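You operate a simulated robot arm through the tools that you are given. There is no shell and no other tool.

Carry out the task below with a simulated robot arm. There is one attempt and no reset: what you move stays moved.

TASK
Tidy up at the worktop over the drawers. At the end: one of the eggs from the worktop over the drawers is on the worktop by the socket; the steel spoon with the green handle from the worktop over the drawers is in the green bay; whatever was shut is shut again. Leave all else as you found it, and nothing knocked over (what rides in a drawer may roll over).

It is judged by the outcome, as a careful person would: the job done as asked, and still so three seconds after it is handed in. It fails if anything else is knocked over, pushed out of place, dropped, spilled or broken.

THE ROBOT
A 6-joint arm with a two-finger gripper, fixed in place. Base frame: the origin is on the floor under the middle of its stand, x ahead of it, y to its left, z up. Lengths are in mm, angles in rad, forces in N, time in s.
It reaches about 1572 mm from its shoulder. Its first joint turns from -2.897 to 2.897 rad. Payload 2.45 kg.
Tool frame: the origin (TCP) lies between the finger pads and is the grasp point; the fingertips stand 20 mm ahead of it; z points along the fingers, y is the line along which they close. The gripper opens to 140 mm; its body begins 168 mm behind the TCP.
Orientation is that of the tool frame in the base frame, as a unit quaternion [x, y, z, w]. With the fingers straight down and closing along the base's y, the tool's x points along the base's -x, its y along +y and its z along -z.

THE INTERFACE
- The arm moves only by the tool jog_arm. Its argument "increments" is a list of rows, each a list of 7 numbers: the shift along the base's x, y, z in mm, then the turn, a rotation vector about the base's x, y, z in rad, then the gripper command, from -1 (shut) to 1 (fully open), values between in proportion. In form: [[x, y, z, ax, ay, az, hand], ...]. A call has 1 to 20 rows; each row shifts and turns the commanded pose from where the row before left it. Each row takes 0.2 s and may step no farther than 50 mm and 0.15 rad from the row before; otherwise, or with a gripper value out of range, the whole call is refused. Where a pose cannot be reached the arm comes as near as it can. A force on the tool above 40 N (or 10 N above the force at the start of the call, whichever is more), or a blocked arm, ends the call early, and 0.2 s more pass. The fingers move at their own pace (about 45 mm/s each) and stop on an object; they squeeze with about 44 N. The grip force told is the motor's: it shows also when the fingers shut on nothing. Time passes only in rows, and 0.2 s behind the last, so rows that do not move let the fingers close. It gives the time, the measured TCP pose, the force on the tool (base axes), the opening and the grip force at its end, in the units of the frame above (readings bear some noise), with the torque about the TCP (base axes, N m) and any sound that the robot's microphone picked up, and new pictures: "pictures" is both (left out), scene, wrist or none.
- Cameras (640 x 400 px; columns grow to the right, rows downward): "scene" is fixed at [50.1, -499.1, 1460.9]; the picture's right is [0.63, -0.78, 0.00], its down [-0.33, -0.27, -0.90] and it looks along [0.70, 0.57, -0.43] (base axes); focal length 338 px, centre (320, 200). "wrist" rides on the gripper at [78, 11, -209] in the tool frame; the picture's right is [-0.14, 0.99, 0.00], its down [-0.92, -0.13, -0.37] and it looks along [-0.37, -0.05, 0.93] (tool axes); focal length 280 px, centre (320, 200). There is no depth. A picture from a camera that has moved, and an enlarged one, comes with that camera's place and axes in the base frame and with its lens.
- zoom(camera, box): a new picture of the part [left, top, right, bottom] of that camera's present view, enlarged. The clock stands still meanwhile.
- hand_in(): hands the job in; it is judged then, once.

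Places have to be worked out from the pictures, the camera data and where the tool is seen. Open the gripper and draw the arm clear of the work before you hand the job in, unless the task says otherwise.

The tools are called after ">>>" as a command line: name --pt "numbers of a row" for each row, then --argument value for the rest, lists and objects as JSON in quotes. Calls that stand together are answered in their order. jog_arm: Moves the arm, as the interface text tells. Its arguments: {"type":"object","properties":{"increments":{"type":"array"},"pictures":{"type":"string","enum":["both","scene","wrist","none"]}},"required":["increments"]} The other tools are called the same way: zoom (camera, box) takes an enlarged picture of a part of a camera's view; hand_in () hands the job in.

At the start:

```text
t: 0.0
ee_pos: [638.7, -99.4, 1150.7]
orientation: [0.0, 1.0, -0.001, 0.0]
ft_force: [1.2, 0.8, 0.0]
moment: [-0.02, 0.0, 0.02]
width: 140.0
grasp_force: 0.1
```

scene: 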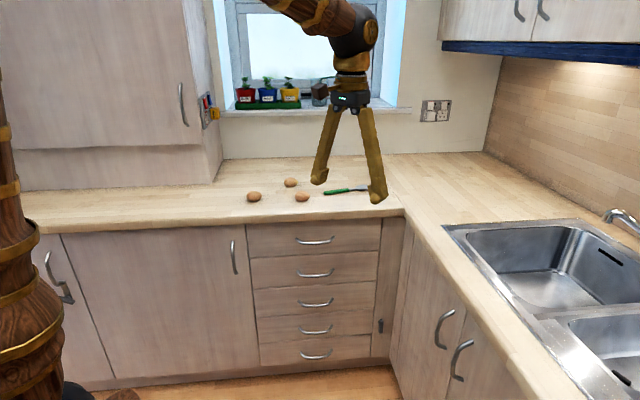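
wrist: 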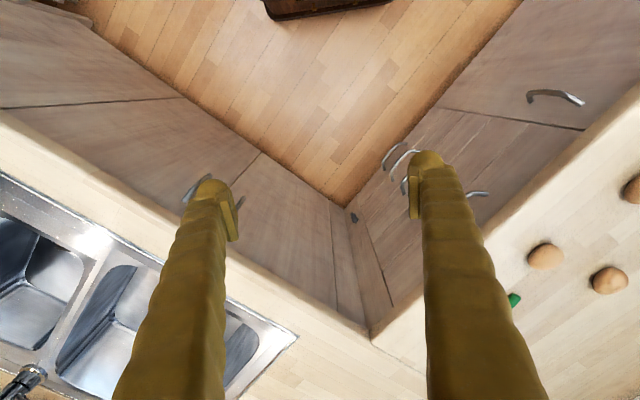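

I'll start by taking a closer look at the scene before moving anything.

>>> zoom --camera "scene" --box '[220, 140, 420, 265]'

>>> zoom --camera "scene" --box '[180, 60, 340, 160]'

>>> zoom --camera "scene" --box '[230, 215, 420, 370]'

>>> zoom --camera "scene" --box '[380, 60, 540, 160]'

```text
3.20 times, centred on (320, 202) of scene
camera zoom: at [50.1, -499.1, 1460.9], right [0.63, -0.78, 0.0], down [-0.33, -0.27, -0.9], along [0.7, 0.57, -0.43], focal length 1082 px, centre (320, 192)
```

zoom: 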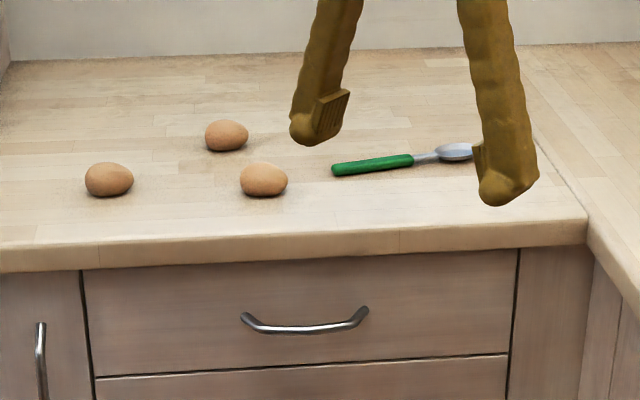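

```text
4.00 times, centred on (260, 110) of scene
camera zoom: at [50.1, -499.1, 1460.9], right [0.63, -0.78, 0.0], down [-0.33, -0.27, -0.9], along [0.7, 0.57, -0.43], focal length 1353 px, centre (560, 560)
```

zoom: 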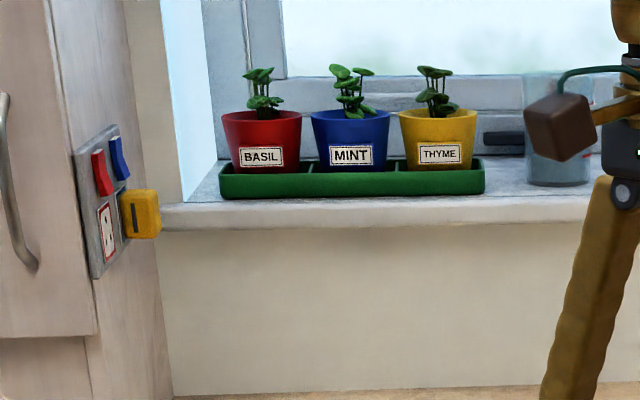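

```text
2.58 times, centred on (325, 292) of scene
camera zoom: at [50.1, -499.1, 1460.9], right [0.63, -0.78, 0.0], down [-0.33, -0.27, -0.9], along [0.7, 0.57, -0.43], focal length 873 px, centre (307, -39)
```

zoom: 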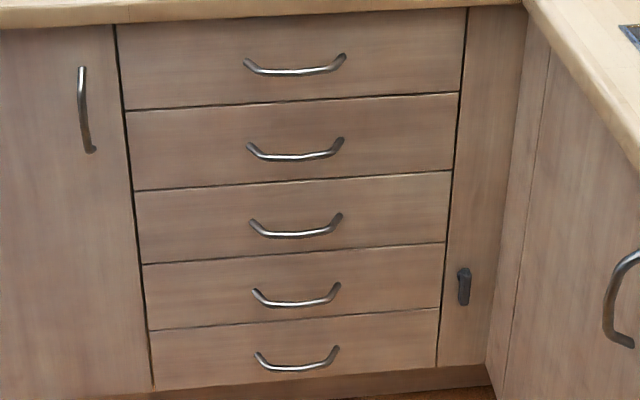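

```text
4.00 times, centred on (460, 110) of scene
camera zoom: at [50.1, -499.1, 1460.9], right [0.63, -0.78, 0.0], down [-0.33, -0.27, -0.9], along [0.7, 0.57, -0.43], focal length 1353 px, centre (-240, 560)
```

zoom: 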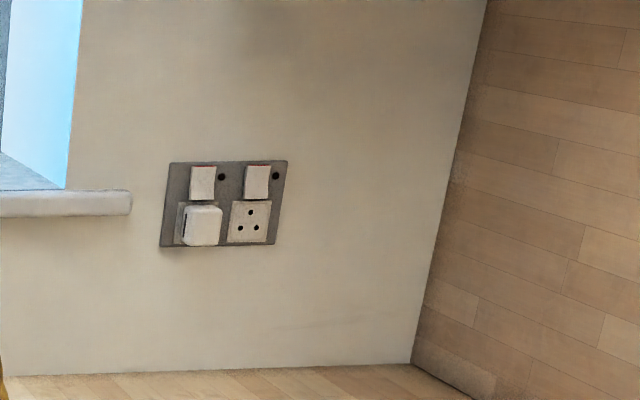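

The eggs and spoon sit on the run above a five-drawer stack, and the kitchen is turned about 45° from the base frame. I can see two socket-like plates, so I'll zoom further into both, and into the dark thing beside the drawers.

>>> zoom --camera "scene" --box '[190, 80, 238, 130]'

>>> zoom --camera "scene" --box '[410, 90, 460, 130]'

>>> zoom --camera "scene" --box '[360, 300, 400, 350]'

>>> zoom --camera "wrist" --box '[300, 80, 640, 320]'

>>> zoom --camera "scene" --box '[380, 100, 640, 260]'

```text
8.00 times, centred on (214, 105) of scene
camera zoom: at [50.1, -499.1, 1460.9], right [0.63, -0.78, 0.0], down [-0.33, -0.27, -0.9], along [0.7, 0.57, -0.43], focal length 2706 px, centre (1168, 960)
```

zoom: 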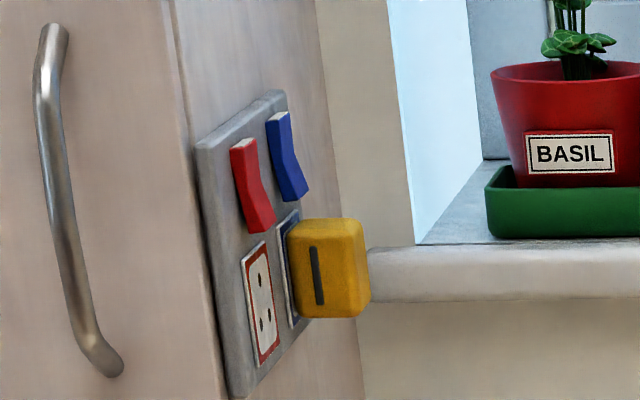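

```text
10.00 times, centred on (435, 110) of scene
camera zoom: at [50.1, -499.1, 1460.9], right [0.63, -0.78, 0.0], down [-0.33, -0.27, -0.9], along [0.7, 0.57, -0.43], focal length 3382 px, centre (-830, 1100)
```

zoom: 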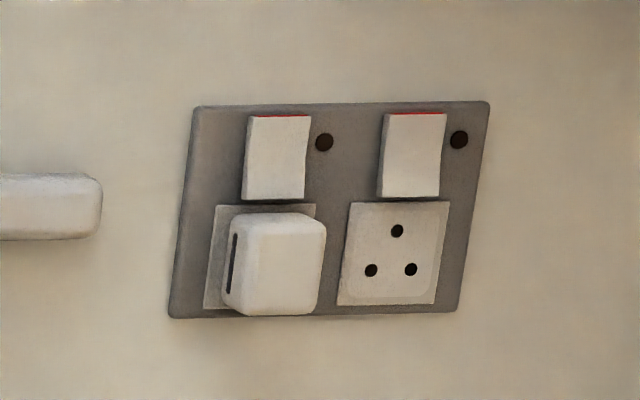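

```text
8.00 times, centred on (380, 325) of scene
camera zoom: at [50.1, -499.1, 1460.9], right [0.63, -0.78, 0.0], down [-0.33, -0.27, -0.9], along [0.7, 0.57, -0.43], focal length 2706 px, centre (-160, -800)
```

zoom: 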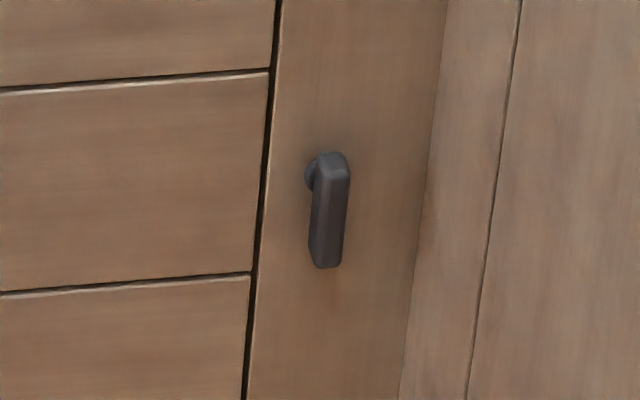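

```text
1.67 times, centred on (470, 200) of wrist
camera zoom: at [561.3, -88.8, 1358.1], right [0.14, 0.99, 0.0], down [0.92, -0.13, 0.37], along [0.37, -0.05, -0.93], focal length 467 px, centre (70, 200)
```

zoom: 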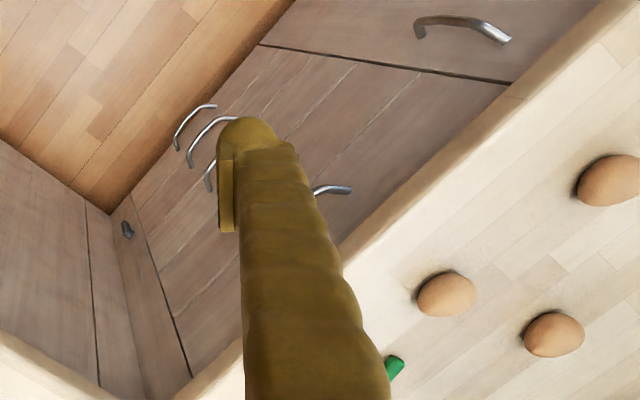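

```text
2.46 times, centred on (510, 180) of scene
camera zoom: at [50.1, -499.1, 1460.9], right [0.63, -0.78, 0.0], down [-0.33, -0.27, -0.9], along [0.7, 0.57, -0.43], focal length 832 px, centre (-148, 249)
```

zoom: 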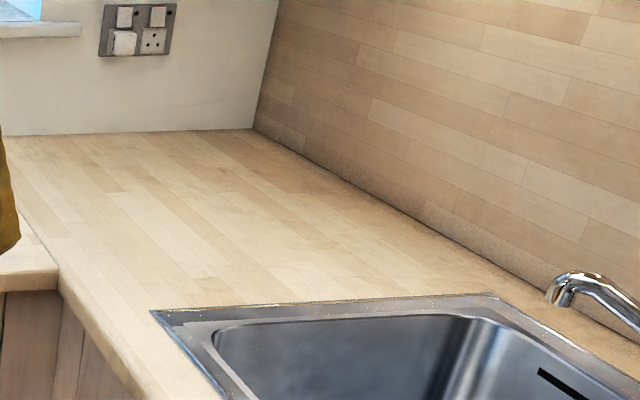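

The corner stretch under the wall socket is the only separate worktop with a socket on its wall. I take that as the egg's destination, and the green bay is probably inside a drawer. The top drawer's handle looks to be near base (869, 191, 772), so I'll turn the hand to point horizontally at the drawers, well clear of everything.

>>> jog_arm --pt "10.4 15.4 -12.6 0.1235 -0.0512 -0.0512 0.0" --pt "10.4 15.4 -12.6 0.1235 -0.0512 -0.0512 0.0" --pt "10.4 15.4 -12.6 0.1235 -0.0512 -0.0512 0.0" --pt "10.4 15.4 -12.6 0.1235 -0.0512 -0.0512 0.0" --pt "10.4 15.4 -12.6 0.1235 -0.0512 -0.0512 0.0" --pt "10.4 15.4 -12.6 0.1235 -0.0512 -0.0512 0.0" --pt "10.4 15.4 -12.6 0.1235 -0.0512 -0.0512 0.0" --pt "10.4 15.4 -12.6 0.1235 -0.0512 -0.0512 0.0" --pt "10.4 15.4 -12.6 0.1235 -0.0512 -0.0512 0.0" --pt "10.4 15.4 -12.6 0.1235 -0.0512 -0.0512 0.0" --pt "10.4 15.4 -12.6 0.1235 -0.0512 -0.0512 0.0" --pt "10.4 15.4 -12.6 0.1235 -0.0512 -0.0512 0.0"

```text
t: 2.6
ee_pos: [764.2, 85.5, 998.3]
orientation: [0.271, 0.652, 0.654, 0.271]
ft_force: [1.0, 0.5, -0.2]
moment: [-0.02, 0.03, -0.02]
width: 70.0
grasp_force: 0.0
camera wrist: at [561.2, -6.6, 1007.9], right [0.1, -0.1, 0.99], down [0.39, -0.91, -0.13], along [0.92, 0.4, -0.05], focal length 280 px, centre (320, 200)
```

scene: 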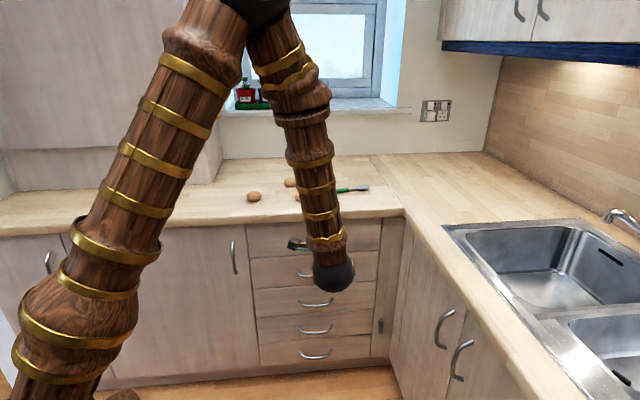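
wrist: 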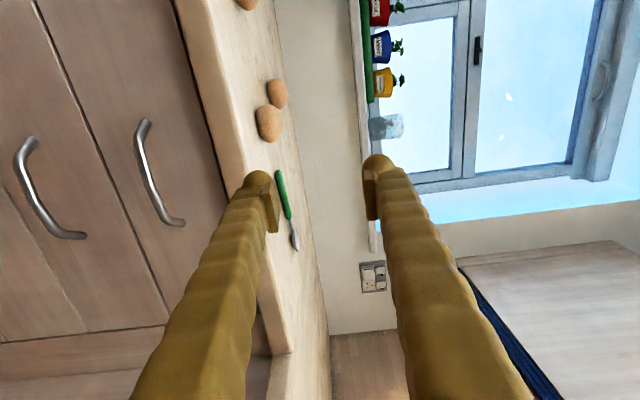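

The hand is now level and pointing at the drawer fronts. The top handle appears around q≈750 mm (into the counter) and z≈772, so I'll descend in front of it and look again to pin down its height and depth.

>>> jog_arm --pt "0 0 -45 0 0 0 0.0" --pt "0 0 -45 0 0 0 0.0" --pt "0 0 -45 0 0 0 0.0" --pt "0 0 -45 0 0 0 0.0" --pt "0 0 -43 0 0 0 0.0" --pt "0 0 0 0 0 0 0.0"

```text
t: 4.0
ee_pos: [762.8, 83.2, 772.8]
orientation: [0.27, 0.653, 0.654, 0.271]
ft_force: [0.4, 0.9, -0.3]
moment: [0.0, -0.02, 0.01]
width: 70.1
grasp_force: 0.0
camera wrist: at [561.3, -9.2, 783.6], right [0.1, -0.1, 0.99], down [0.39, -0.91, -0.13], along [0.92, 0.4, -0.05], focal length 280 px, centre (320, 200)
```

scene: 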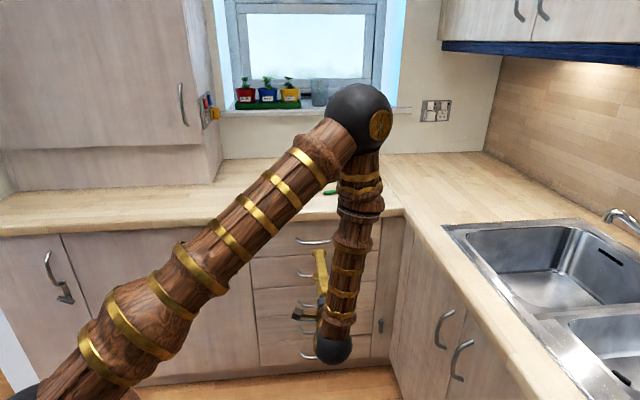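
wrist: 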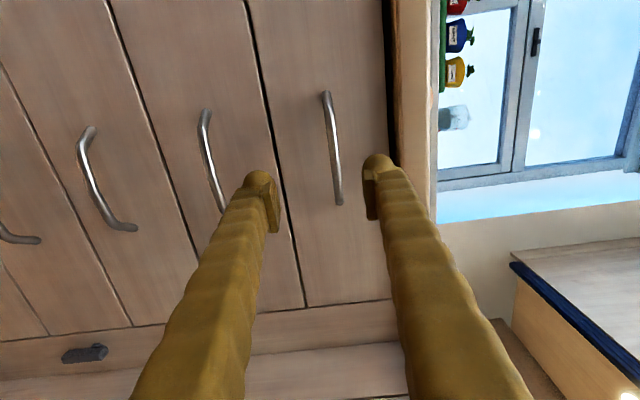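

The handle bar appears at about s≈479, q≈720, z≈790, with the worktop underside near z≈870. I'll raise 17 mm and advance partway, then check before closing.

>>> jog_arm --pt "0 0 17 0 0 0 0.0" --pt "21.2 21.2 0 0 0 0 0.0" --pt "21.2 21.2 0 0 0 0 0.0" --pt "17.7 17.7 0 0 0 0 0.0" --pt "0 0 0 0 0 0 0.0" --pictures "wrist"

```text
t: 5.2
ee_pos: [823.2, 146.3, 791.3]
orientation: [0.271, 0.654, 0.653, 0.27]
ft_force: [0.2, 0.0, -0.9]
moment: [0.0, -0.04, -0.03]
width: 69.9
grasp_force: 0.2
camera wrist: at [621.7, 53.5, 801.8], right [0.1, -0.1, 0.99], down [0.39, -0.91, -0.13], along [0.92, 0.4, -0.05], focal length 280 px, centre (320, 200)
```

wrist: 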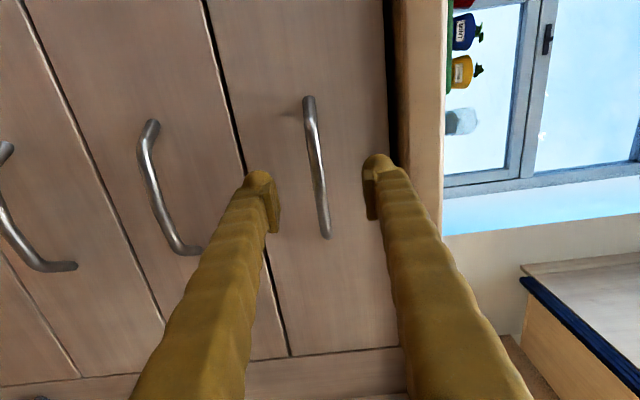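

The bar lies between the open fingers vertically, and different cues put its depth between q≈720 and 760. I'll creep forward in small steps with the fingers clear above and below, and check the parallax.

>>> jog_arm --pt "8 8 0 0 0 0 0.0" --pt "8 8 0 0 0 0 0.0" --pt "0 0 0 0 0 0 0.0" --pictures "both"

>>> zoom --camera "wrist" --box '[220, 70, 460, 270]'

>>> zoom --camera "scene" --box '[260, 210, 400, 300]'

```text
t: 6.0
ee_pos: [839.5, 162.9, 791.9]
orientation: [0.27, 0.654, 0.653, 0.27]
ft_force: [-0.1, 0.1, 0.7]
moment: [-0.01, 0.01, -0.02]
width: 70.0
grasp_force: 0.0
camera wrist: at [637.5, 69.3, 802.0], right [0.1, -0.1, 0.99], down [0.39, -0.91, -0.13], along [0.92, 0.4, -0.05], focal length 280 px, centre (320, 200)
```

scene: 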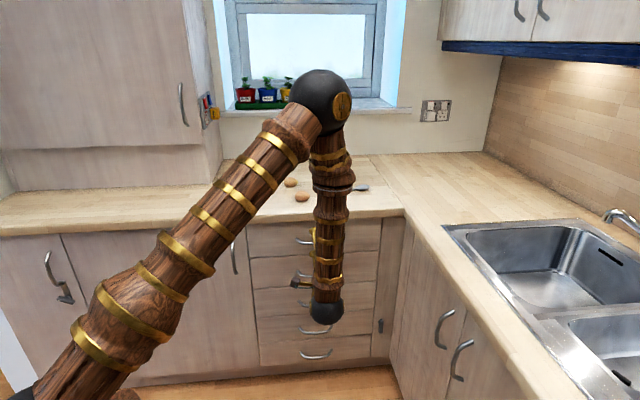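
wrist: 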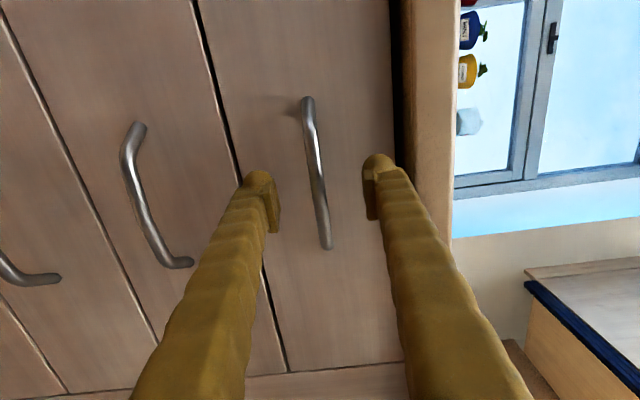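

```text
2.00 times, centred on (340, 170) of wrist
camera zoom: at [637.5, 69.3, 802.0], right [0.1, -0.1, 0.99], down [0.39, -0.91, -0.13], along [0.92, 0.4, -0.05], focal length 561 px, centre (280, 260)
```

zoom: 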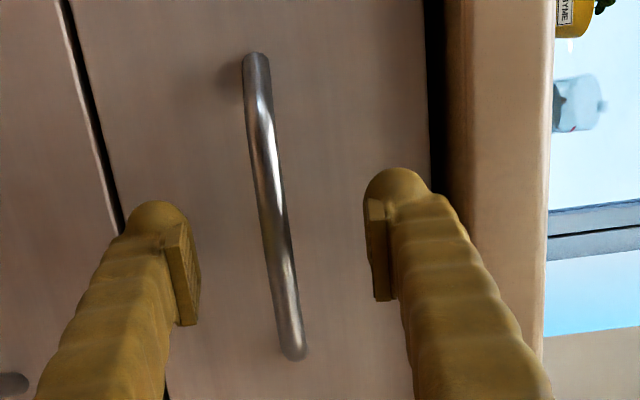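

```text
4.44 times, centred on (330, 255) of scene
camera zoom: at [50.1, -499.1, 1460.9], right [0.63, -0.78, 0.0], down [-0.33, -0.27, -0.9], along [0.7, 0.57, -0.43], focal length 1503 px, centre (276, -44)
```

zoom: 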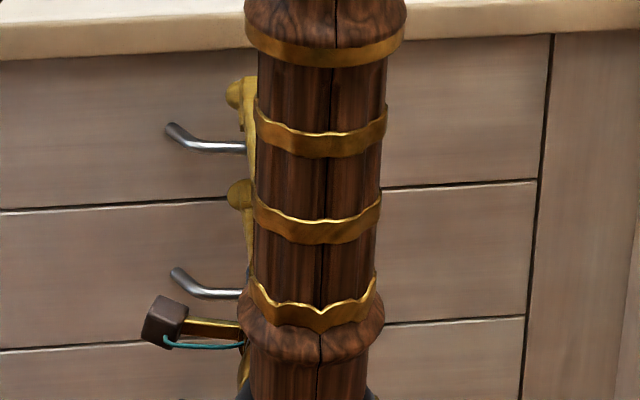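

Cross-checking the scene view, where the bar sits level with the fingertips, with the wrist view puts the bar near q≈718 and z≈791. That's just ahead of the TCP, so I'll go 6 mm further and close the fingers to test.

>>> jog_arm --pt "4 4 -1 0 0 0 0.0" --pt "0 0 0 0 0 0 -0.5" --pt "0 0 0 0 0 0 -0.5" --pt "0 0 0 0 0 0 -0.8" --pt "0 0 0 0 0 0 -0.8" --pt "0 0 0 0 0 0 -0.8" --pictures "wrist"

>>> zoom --camera "wrist" --box '[220, 70, 460, 270]'

>>> zoom --camera "scene" --box '[260, 210, 400, 300]'

```text
t: 7.4
ee_pos: [842.8, 166.4, 791.1]
orientation: [0.27, 0.653, 0.654, 0.271]
ft_force: [0.2, -0.2, 0.0]
moment: [0.02, -0.02, 0.01]
width: 13.8
grasp_force: 0.2
camera wrist: at [641.2, 73.0, 801.3], right [0.1, -0.1, 0.99], down [0.39, -0.91, -0.13], along [0.92, 0.4, -0.05], focal length 280 px, centre (320, 200)
```

wrist: 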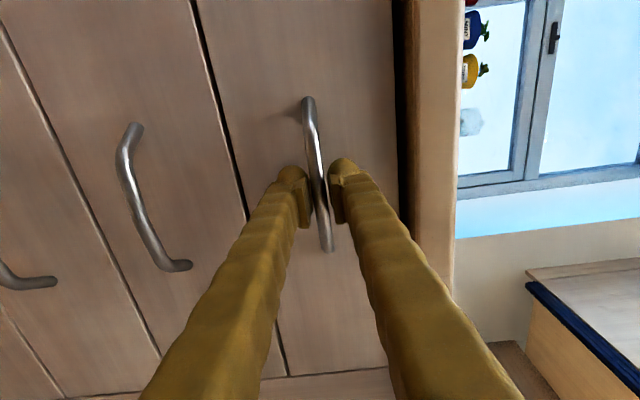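

```text
2.00 times, centred on (340, 170) of wrist
camera zoom: at [641.2, 73.0, 801.3], right [0.1, -0.1, 0.99], down [0.39, -0.91, -0.13], along [0.92, 0.4, -0.05], focal length 561 px, centre (280, 260)
```

zoom: 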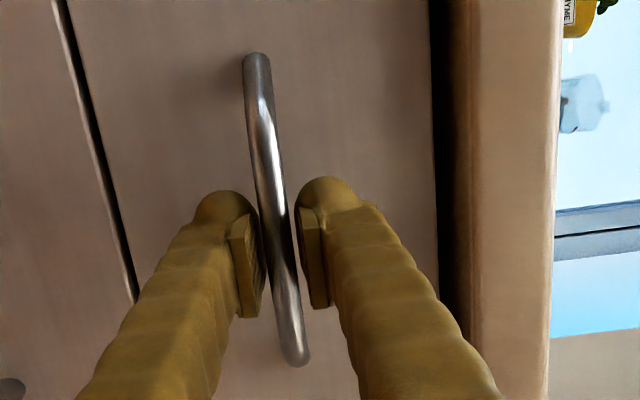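

```text
4.44 times, centred on (330, 255) of scene
camera zoom: at [50.1, -499.1, 1460.9], right [0.63, -0.78, 0.0], down [-0.33, -0.27, -0.9], along [0.7, 0.57, -0.43], focal length 1503 px, centre (276, -44)
```

zoom: 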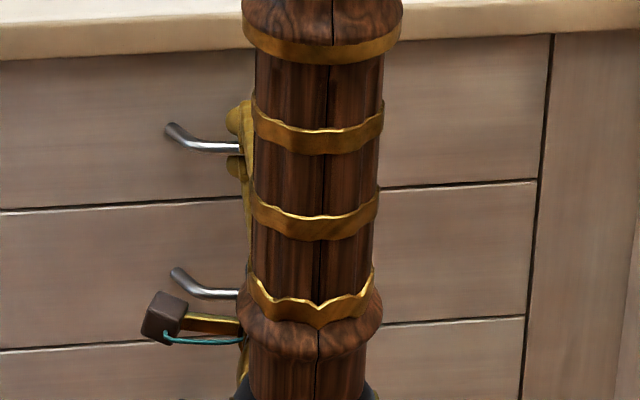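

The bar is seen neatly between the two fingertips at 14 mm opening. I'll close fully onto it.

>>> jog_arm --pt "0 0 0 0 0 0 -1.0" --pt "0 0 0 0 0 0 -1.0" --pt "0 0 0 0 0 0 -1.0" --pictures "wrist"

```text
t: 8.2
ee_pos: [844.7, 165.7, 789.6]
orientation: [0.27, 0.653, 0.654, 0.271]
ft_force: [1.2, 0.4, -3.3]
moment: [-0.03, 0.01, -0.02]
width: 7.5
grasp_force: 35.5
camera wrist: at [641.2, 73.0, 801.2], right [0.1, -0.1, 0.99], down [0.39, -0.91, -0.13], along [0.92, 0.4, -0.05], focal length 280 px, centre (320, 200)
```

wrist: 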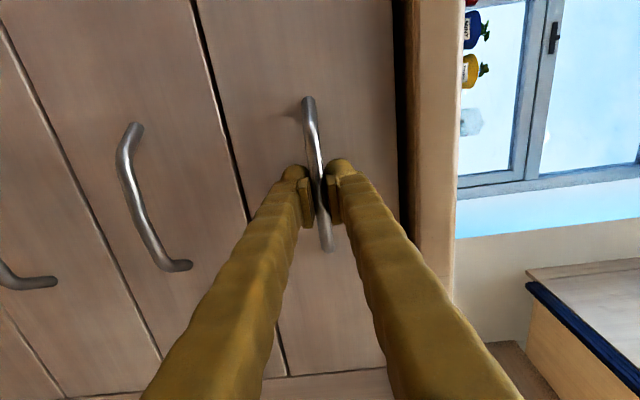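

The fingers hold the bar (7.5 mm wide, 35 N). I'll pull the drawer straight out toward the robot, 80 mm to begin with.

>>> jog_arm --pt "-5 -5 0 0 0 0 -1.0" --pt "-7 -7 0 0 0 0 -1.0" --pt "-10 -10 0 0 0 0 -1.0" --pt "-12 -12 0 0 0 0 -1.0" --pt "-12 -12 0 0 0 0 -1.0" --pt "-10.5 -10.5 0 0 0 0 -1.0" --pt "0 0 0 0 0 0 -1.0"

```text
t: 9.8
ee_pos: [786.1, 110.6, 790.7]
orientation: [0.271, 0.653, 0.653, 0.271]
ft_force: [3.1, -4.9, -20.1]
moment: [0.0, -0.04, -0.47]
width: 7.6
grasp_force: 35.8
camera wrist: at [584.8, 16.7, 801.4], right [0.1, -0.1, 0.99], down [0.39, -0.91, -0.13], along [0.92, 0.4, -0.05], focal length 280 px, centre (320, 200)
```

scene: 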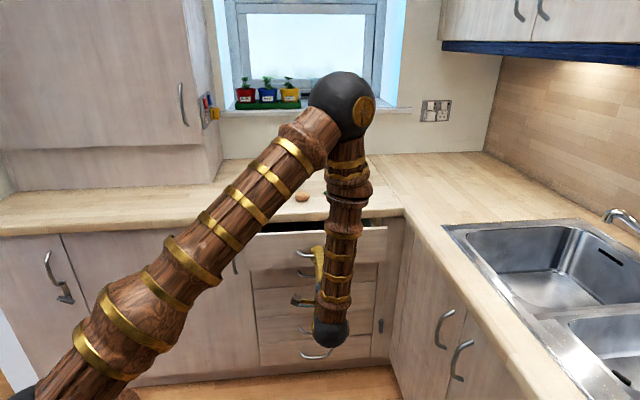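
wrist: 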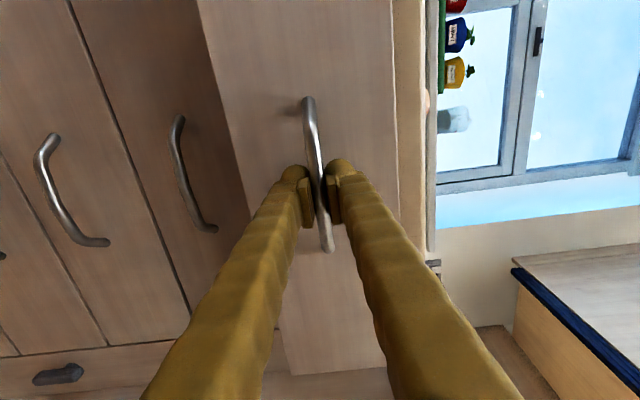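

The drawer came out about 80 mm, with a moderate vertical load of −20 N. I'll ease the command down a couple of millimetres and keep pulling.

>>> jog_arm --pt "0 0 -2 0 0 0 -1.0" --pt "-10 -10 0 0 0 0 -1.0" --pt "-12 -12 0 0 0 0 -1.0" --pt "-14 -14 0 0 0 0 -1.0" --pt "-14 -14 0 0 0 0 -1.0" --pt "-12 -12 0 0 0 0 -1.0" --pt "-10 -10 0 0 0 0 -1.0" --pt "0 0 0 0 0 0 -1.0"

```text
t: 11.0
ee_pos: [740.0, 62.4, 791.0]
orientation: [0.269, 0.653, 0.655, 0.271]
ft_force: [-1.5, 3.4, 6.7]
moment: [0.03, 0.06, -0.42]
width: 7.4
grasp_force: 35.0
stopped in row 6: the force on the tool passed its limit at 42 N (the readings are from after the stop); the commanded pose is now the measured one
camera wrist: at [536.7, -31.7, 800.4], right [0.09, -0.1, 0.99], down [0.39, -0.91, -0.13], along [0.92, 0.4, -0.05], focal length 280 px, centre (320, 200)
```

scene: 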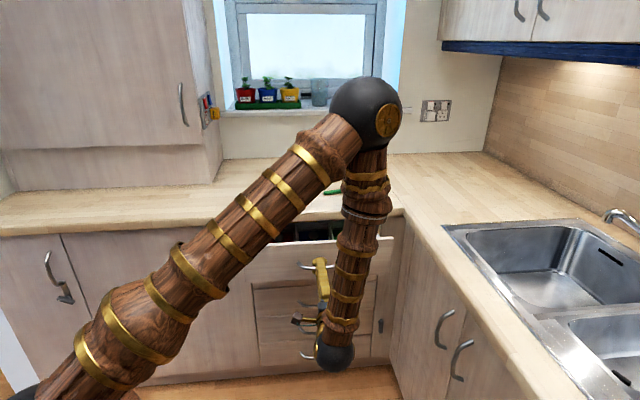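
wrist: 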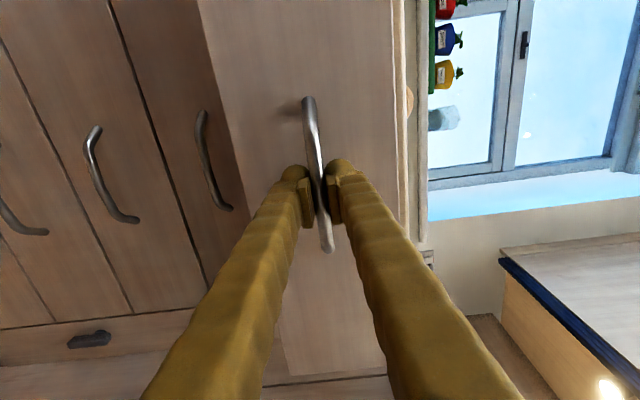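

The pull stopped at a force limit with the drawer about 147 mm out, and the forces have now relaxed. I'll take a zoom of the drawer, then continue pulling slowly while watching the force.

>>> zoom --camera "scene" --box '[240, 200, 420, 310]'

>>> jog_arm --pt "-5 -5 0 0 0 0 -1.0" --pt "-7 -7 0 0 0 0 -1.0" --pt "-7 -7 0 0 0 0 -1.0" --pt "0 0 0 0 0 0 -1.0" --pictures "none"

```text
3.56 times, centred on (330, 255) of scene
camera zoom: at [50.1, -499.1, 1460.9], right [0.63, -0.78, 0.0], down [-0.33, -0.27, -0.9], along [0.7, 0.57, -0.43], focal length 1202 px, centre (284, 4)
```

zoom: 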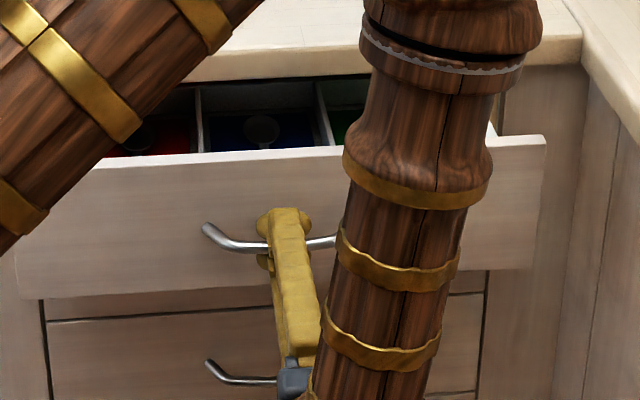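

```text
t: 12.0
ee_pos: [719.0, 42.0, 790.7]
orientation: [0.268, 0.653, 0.654, 0.271]
ft_force: [-2.5, 3.8, 17.9]
moment: [0.01, 0.05, 0.35]
width: 7.5
grasp_force: 35.8
```

The top drawer holds coloured bays (red, blue, green), so this is the right drawer. I'll ease up 1.5 mm to relieve the vertical load and pull it further out.

>>> jog_arm --pt "0 0 1.5 0 0 0 -1.0" --pt "-6 -6 0 0 0 0 -1.0" --pt "-8 -8 0 0 0 0 -1.0" --pt "-8 -8 0 0 0 0 -1.0" --pt "-8 -8 0 0 0 0 -1.0" --pt "-6 -6 0 0 0 0 -1.0" --pt "0 0 0 0 0 0 -1.0" --pictures "scene"

```text
t: 13.6
ee_pos: [682.7, 5.8, 791.0]
orientation: [0.27, 0.654, 0.654, 0.27]
ft_force: [0.3, -0.9, -9.6]
moment: [0.01, 0.01, 0.05]
width: 7.5
grasp_force: 35.3
stopped in row 7: the force on the tool passed its limit at 41 N (the readings are from after the stop); the commanded pose is now the measured one
```

scene: 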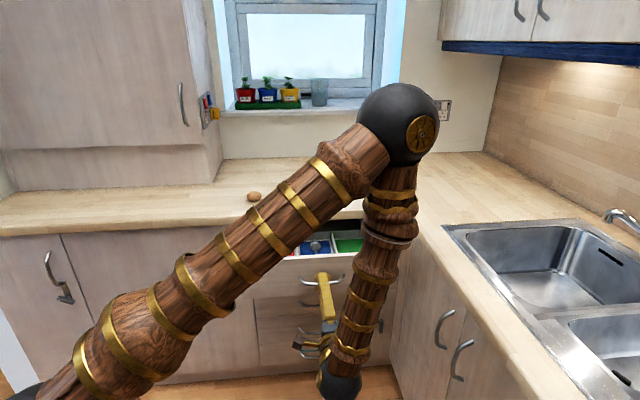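

The drawer is about 227 mm out and still tracking, so this wasn't the end stop but a vertical load from my z adjustment, now relaxed. I'll pull a bit more without changing z.

>>> jog_arm --pt "-4 -4 0 0 0 0 -1.0" --pt "-6 -6 0 0 0 0 -1.0" --pt "-8 -8 0 0 0 0 -1.0" --pt "-8 -8 0 0 0 0 -1.0" --pt "-6 -6 0 0 0 0 -1.0" --pt "-4 -4 0 0 0 0 -1.0" --pt "0 0 0 0 0 0 -1.0" --pictures "scene"

>>> zoom --camera "scene" --box '[240, 200, 420, 310]'

```text
t: 15.2
ee_pos: [646.5, -29.6, 790.8]
orientation: [0.27, 0.653, 0.654, 0.27]
ft_force: [0.1, -2.5, -0.4]
moment: [0.02, 0.04, 0.06]
width: 7.6
grasp_force: 35.9
```

scene: 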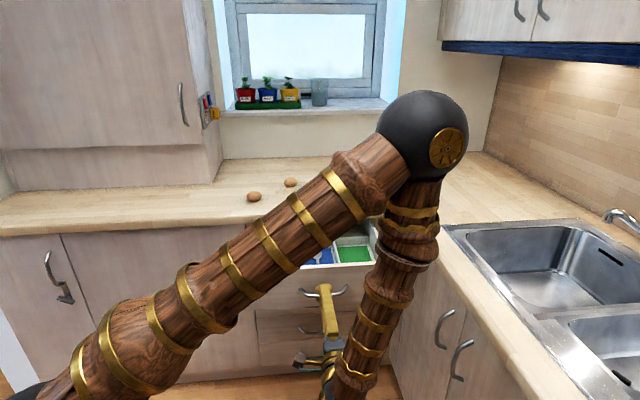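

```text
3.56 times, centred on (330, 255) of scene
camera zoom: at [50.1, -499.1, 1460.9], right [0.63, -0.78, 0.0], down [-0.33, -0.27, -0.9], along [0.7, 0.57, -0.43], focal length 1202 px, centre (284, 4)
```

zoom: 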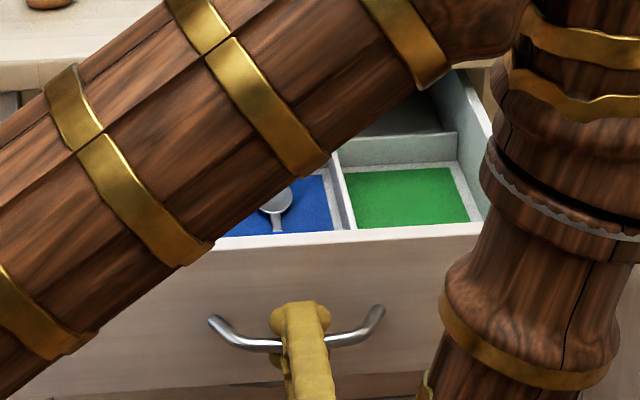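

The drawer is open about 278 mm, and the green bay at the right is empty (the blue one holds another spoon). I'll release the handle, back off, and then rise for an overhead look.

>>> jog_arm --pt "0 0 0 0 0 0 -0.5" --pt "0 0 0 0 0 0 -0.5" --pt "-8 -8 0 0 0 0 -0.4" --pt "-12 -12 0 0 0 0 -0.4" --pt "-12 -12 0 0 0 0 -0.4" --pt "-8 -8 0 0 0 0 -0.4" --pt "0 0 0 0 0 0 -0.4" --pictures "both"

```text
t: 16.8
ee_pos: [606.8, -69.9, 791.1]
orientation: [0.27, 0.653, 0.654, 0.27]
ft_force: [-0.4, -1.4, -0.3]
moment: [0.0, -0.02, 0.0]
width: 42.1
grasp_force: 0.1
camera wrist: at [404.9, -163.3, 800.2], right [0.1, -0.1, 0.99], down [0.39, -0.91, -0.13], along [0.91, 0.4, -0.05], focal length 280 px, centre (320, 200)
```

scene: 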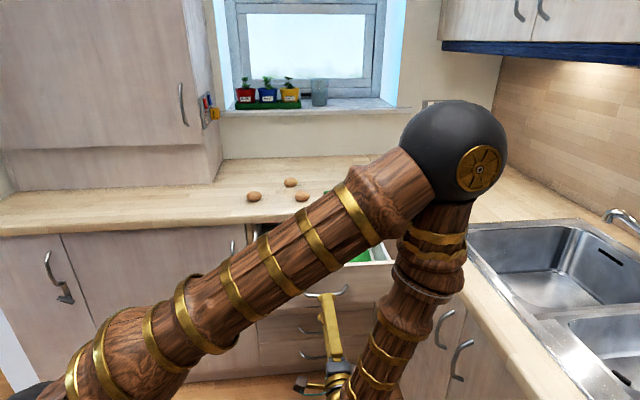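
wrist: 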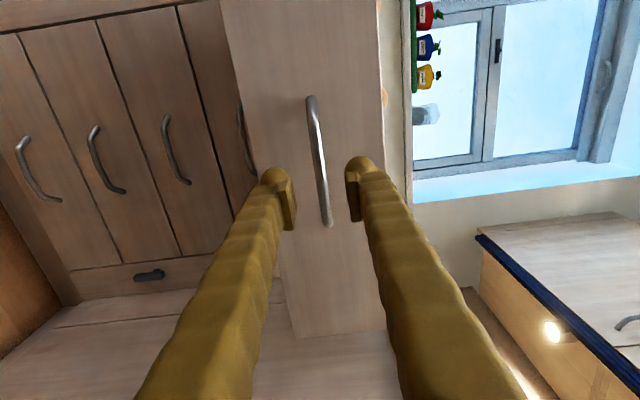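

The fingers are clear of the handle. Now I'll rise to z≈1150 and turn the hand back to pointing down over the drawer for an overhead view.

>>> jog_arm --pt "0 0 45 0 0 0 0.0" --pt "0 0 45 0 0 0 0.0" --pt "0 0 45 0 0 0 0.0" --pt "0 0 45 0 0 0 0.0" --pt "0 0 45 0 0 0 0.0" --pt "0 0 45 0 0 0 0.0" --pt "0 0 45 0 0 0 0.0" --pt "0 0 45 0 0 0 0.0" --pt "11.6 11.6 0 -0.101 0.101 0 0.0" --pt "11.6 11.6 0 -0.101 0.101 0 0.0" --pt "11.6 11.6 0 -0.101 0.101 0 0.0" --pt "11.6 11.6 0 -0.101 0.101 0 0.0" --pt "11.6 11.6 0 -0.101 0.101 0 0.0" --pt "11.6 11.6 0 -0.101 0.101 0 0.0" --pt "11.6 11.6 0 -0.101 0.101 0 0.0" --pt "11.6 11.6 0 -0.101 0.101 0 0.0" --pt "11.6 11.6 0 -0.101 0.101 0 0.0" --pt "11.6 11.6 0 -0.101 0.101 0 0.0" --pt "11.6 11.6 0 -0.101 0.101 0 0.0" --pictures "both"

```text
t: 20.8
ee_pos: [738.2, 56.4, 1152.4]
orientation: [0.383, 0.924, -0.001, 0.0]
ft_force: [0.5, 0.3, -0.3]
moment: [0.01, 0.0, -0.03]
width: 70.0
grasp_force: 0.1
out of reach, approached as far as the arm can: row 3
camera wrist: at [691.2, 119.1, 1360.6], right [0.8, 0.6, 0.0], down [0.56, -0.74, 0.37], along [0.22, -0.3, -0.93], focal length 280 px, centre (320, 200)
```

scene: 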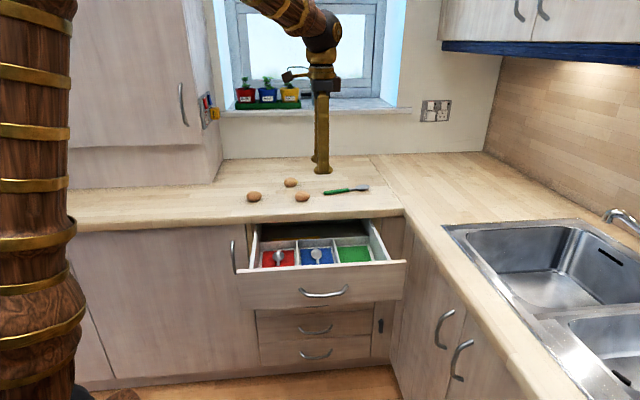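
wrist: 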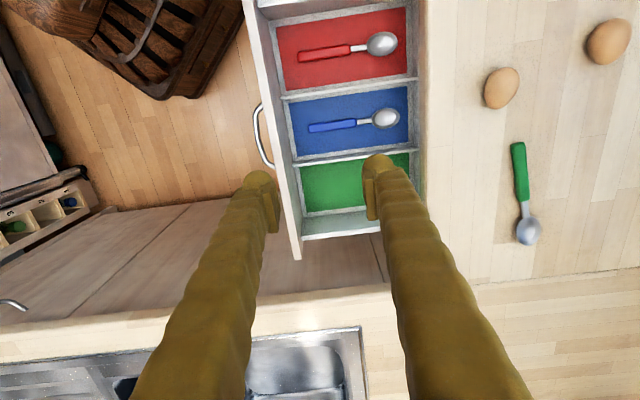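

Excellent view: the red and blue bays each hold their matching spoon (handle to the front, bowl to the back) and the green bay is empty. I'll zoom to measure the bay and the spoon accurately.

>>> zoom --camera "wrist" --box '[240, 0, 440, 270]'

>>> zoom --camera "wrist" --box '[440, 0, 640, 270]'

>>> zoom --camera "scene" --box '[230, 160, 420, 310]'

```text
1.48 times, centred on (340, 135) of wrist
camera zoom: at [691.2, 119.1, 1360.6], right [0.8, 0.6, 0.0], down [0.56, -0.74, 0.37], along [0.22, -0.3, -0.93], focal length 415 px, centre (290, 296)
```

zoom: 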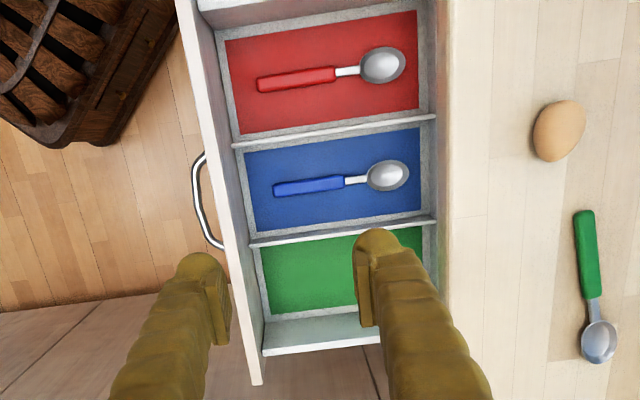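

```text
1.48 times, centred on (540, 135) of wrist
camera zoom: at [691.2, 119.1, 1360.6], right [0.8, 0.6, 0.0], down [0.56, -0.74, 0.37], along [0.22, -0.3, -0.93], focal length 415 px, centre (-6, 296)
```

zoom: 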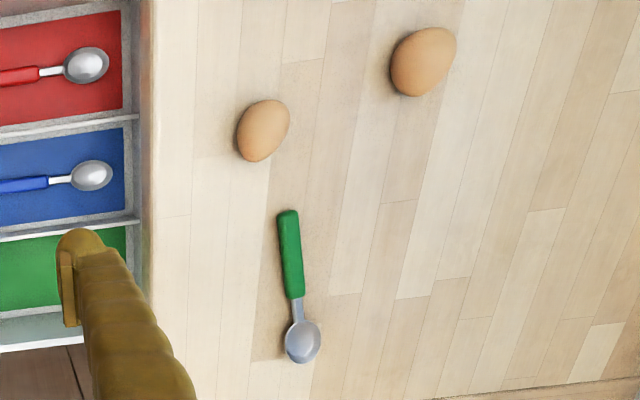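

```text
2.67 times, centred on (325, 235) of scene
camera zoom: at [50.1, -499.1, 1460.9], right [0.63, -0.78, 0.0], down [-0.33, -0.27, -0.9], along [0.7, 0.57, -0.43], focal length 902 px, centre (307, 107)
```

zoom: 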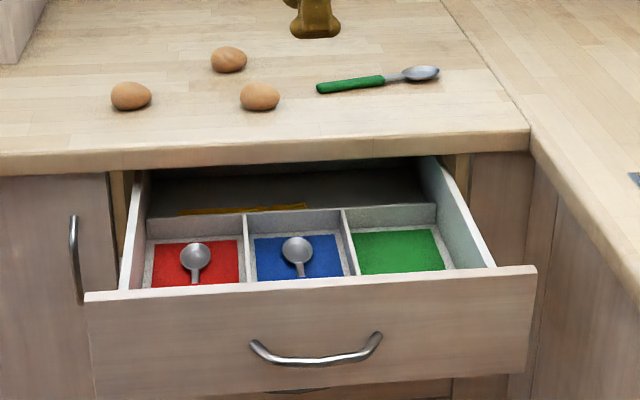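

The green bay's floor is at roughly s 560–671, q 500–744, z≈753, so the ~197 mm spoon fits lengthwise. The spoon handle's grip point is near base (1045, 199), with its axis about 11° off the counter line. I'll move above it with the hand turned to match.

>>> jog_arm --pt "38.35 17.8 -11.5 0 0 0.024 0.0" --pt "38.35 17.8 -11.5 0 0 0.024 0.0" --pt "38.35 17.8 -11.5 0 0 0.024 0.0" --pt "38.35 17.8 -11.5 0 0 0.024 0.0" --pt "38.35 17.8 -11.5 0 0 0.024 0.0" --pt "38.35 17.8 -11.5 0 0 0.024 0.0" --pt "38.35 17.8 -11.5 0 0 0.024 0.0" --pt "38.35 17.8 -11.5 0 0 0.024 0.0" --pt "0 0 0 0 0 0 0.0" --pictures "both"

>>> zoom --camera "wrist" --box '[220, 60, 460, 260]'

>>> zoom --camera "scene" --box '[240, 130, 420, 240]'

```text
t: 22.8
ee_pos: [1045.3, 197.3, 1058.1]
orientation: [0.291, 0.957, 0.001, -0.001]
ft_force: [0.0, -0.1, 0.0]
moment: [0.01, 0.02, 0.04]
width: 70.0
grasp_force: 0.0
camera wrist: at [987.8, 249.3, 1267.1], right [0.67, 0.75, 0.0], down [0.69, -0.62, 0.37], along [0.27, -0.24, -0.93], focal length 280 px, centre (320, 200)
```

scene: 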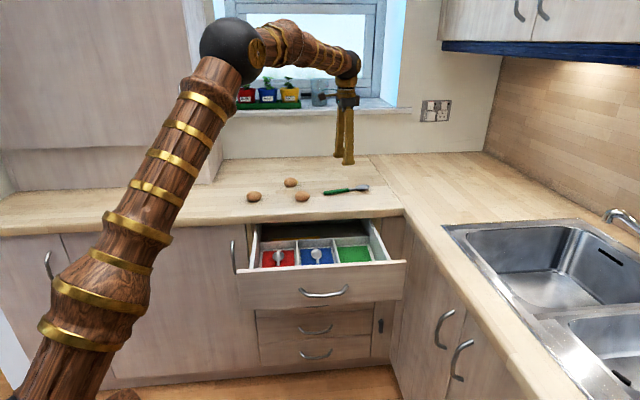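
wrist: 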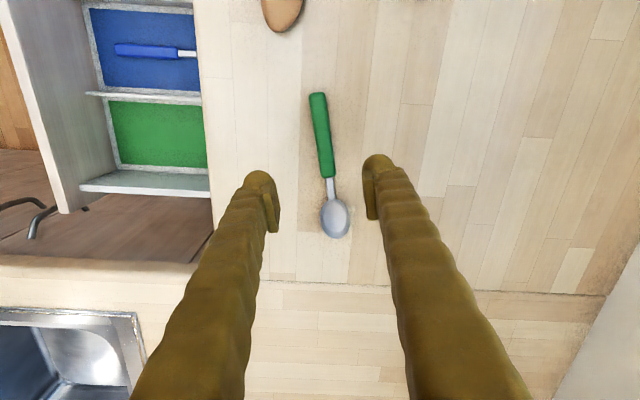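

```text
2.00 times, centred on (340, 160) of wrist
camera zoom: at [987.8, 249.3, 1267.1], right [0.67, 0.75, 0.0], down [0.69, -0.62, 0.37], along [0.27, -0.24, -0.93], focal length 561 px, centre (280, 280)
```

zoom: 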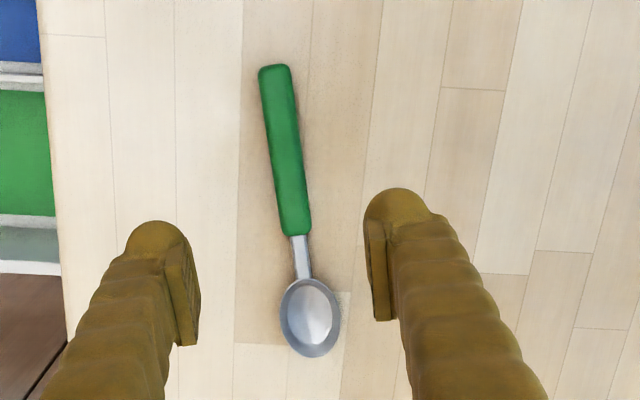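

```text
3.56 times, centred on (330, 185) of scene
camera zoom: at [50.1, -499.1, 1460.9], right [0.63, -0.78, 0.0], down [-0.33, -0.27, -0.9], along [0.7, 0.57, -0.43], focal length 1202 px, centre (284, 253)
```

zoom: 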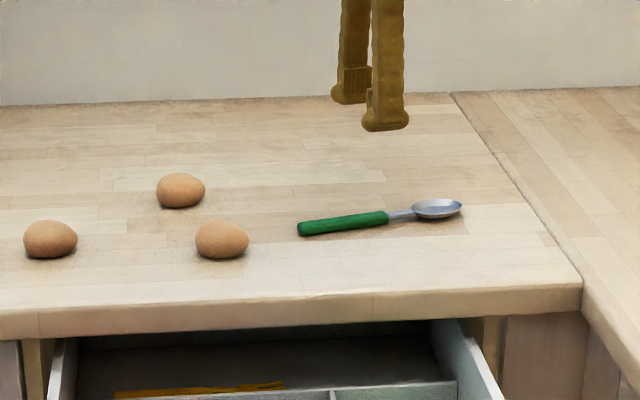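

The hand's yaw matches the spoon (axis azimuth ≈ −34°). The grip point on the handle refines to about (1050.5, 204) with the handle near z≈919, so I'll shift there and descend to z≈960 for a check.

>>> jog_arm --pt "5.2 6.7 -20 0 0 0 -0.1" --pt "0 0 -30 0 0 0 -0.2" --pt "0 0 -30 0 0 0 -0.3" --pt "0 0 -20 0 0 0 -0.3" --pt "0 0 0 0 0 0 -0.3" --pictures "both"

>>> zoom --camera "wrist" --box '[220, 60, 460, 260]'

>>> zoom --camera "scene" --box '[280, 150, 400, 225]'

```text
t: 24.0
ee_pos: [1050.7, 205.5, 958.9]
orientation: [0.292, 0.956, 0.001, 0.0]
ft_force: [0.3, 0.1, -0.5]
moment: [0.02, -0.01, 0.01]
width: 49.2
grasp_force: 0.1
camera wrist: at [992.9, 257.2, 1167.7], right [0.67, 0.75, 0.0], down [0.69, -0.62, 0.37], along [0.27, -0.25, -0.93], focal length 280 px, centre (320, 200)
```

scene: 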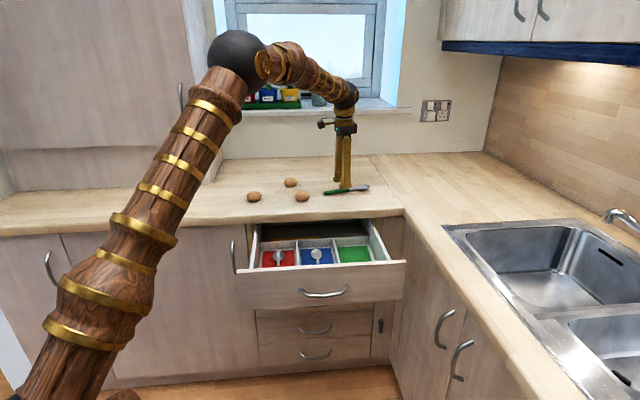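
wrist: 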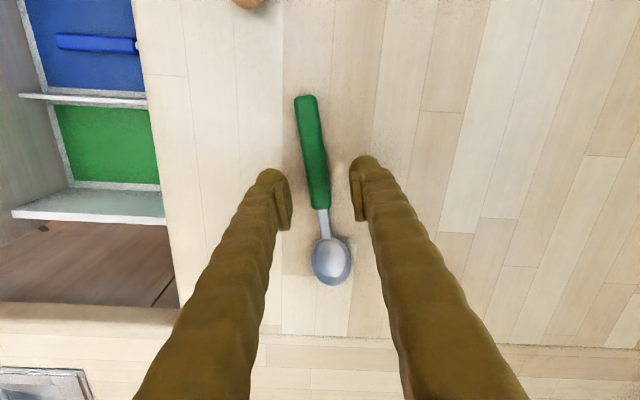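

```text
2.00 times, centred on (340, 160) of wrist
camera zoom: at [992.9, 257.2, 1167.7], right [0.67, 0.75, 0.0], down [0.69, -0.62, 0.37], along [0.27, -0.25, -0.93], focal length 561 px, centre (280, 280)
```

zoom: 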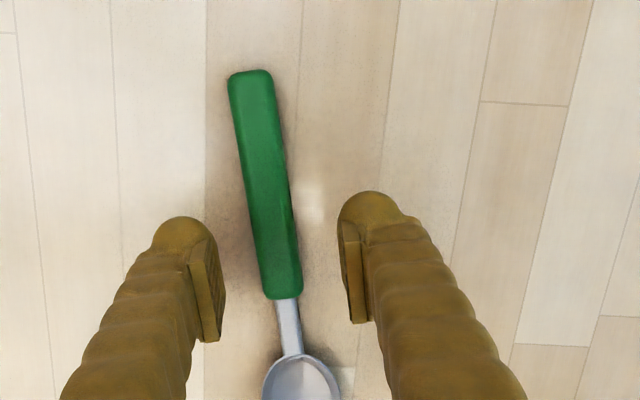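

```text
5.33 times, centred on (340, 188) of scene
camera zoom: at [50.1, -499.1, 1460.9], right [0.63, -0.78, 0.0], down [-0.33, -0.27, -0.9], along [0.7, 0.57, -0.43], focal length 1804 px, centre (213, 267)
```

zoom: 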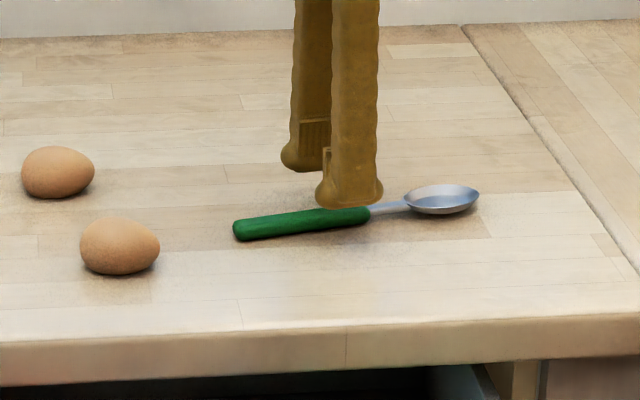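

The handle is about 2.6 mm off-centre between the fingers, so I'll correct that and descend gently in small steps until the tips are just above the worktop.

>>> jog_arm --pt "-1.4 -2.2 -10 0 0 0 -0.3" --pt "0 0 -8 0 0 0 -0.3" --pt "0 0 -4 0 0 0 -0.3" --pt "0 0 0 0 0 0 -0.3" --pictures "none"

>>> zoom --camera "scene" --box '[300, 160, 390, 216]'

>>> zoom --camera "wrist" --box '[220, 60, 460, 260]'

```text
t: 25.0
ee_pos: [1049.2, 202.5, 937.1]
orientation: [0.292, 0.956, 0.001, -0.001]
ft_force: [0.4, 0.2, 0.7]
moment: [0.02, 0.03, 0.01]
width: 48.8
grasp_force: 0.0
```

```text
7.11 times, centred on (345, 188) of scene
camera zoom: at [50.1, -499.1, 1460.9], right [0.63, -0.78, 0.0], down [-0.33, -0.27, -0.9], along [0.7, 0.57, -0.43], focal length 2405 px, centre (142, 285)
```

zoom: 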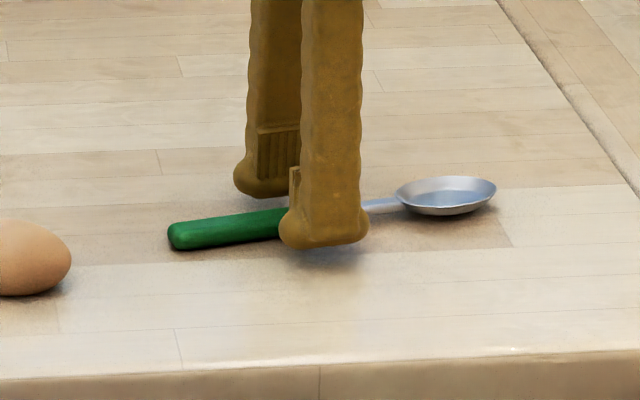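

```text
2.00 times, centred on (340, 160) of wrist
camera zoom: at [991.4, 254.7, 1145.2], right [0.67, 0.75, 0.0], down [0.69, -0.62, 0.37], along [0.27, -0.25, -0.93], focal length 561 px, centre (280, 280)
```

zoom: 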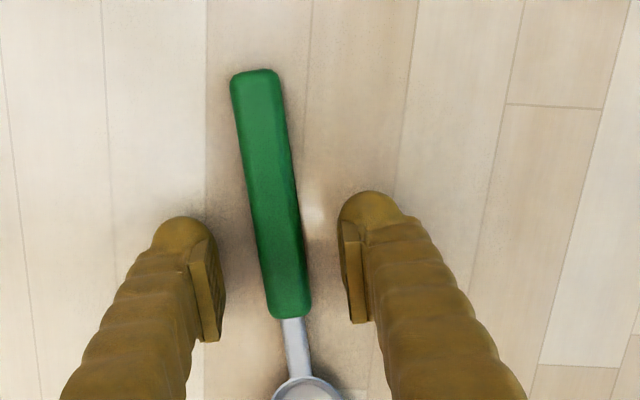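

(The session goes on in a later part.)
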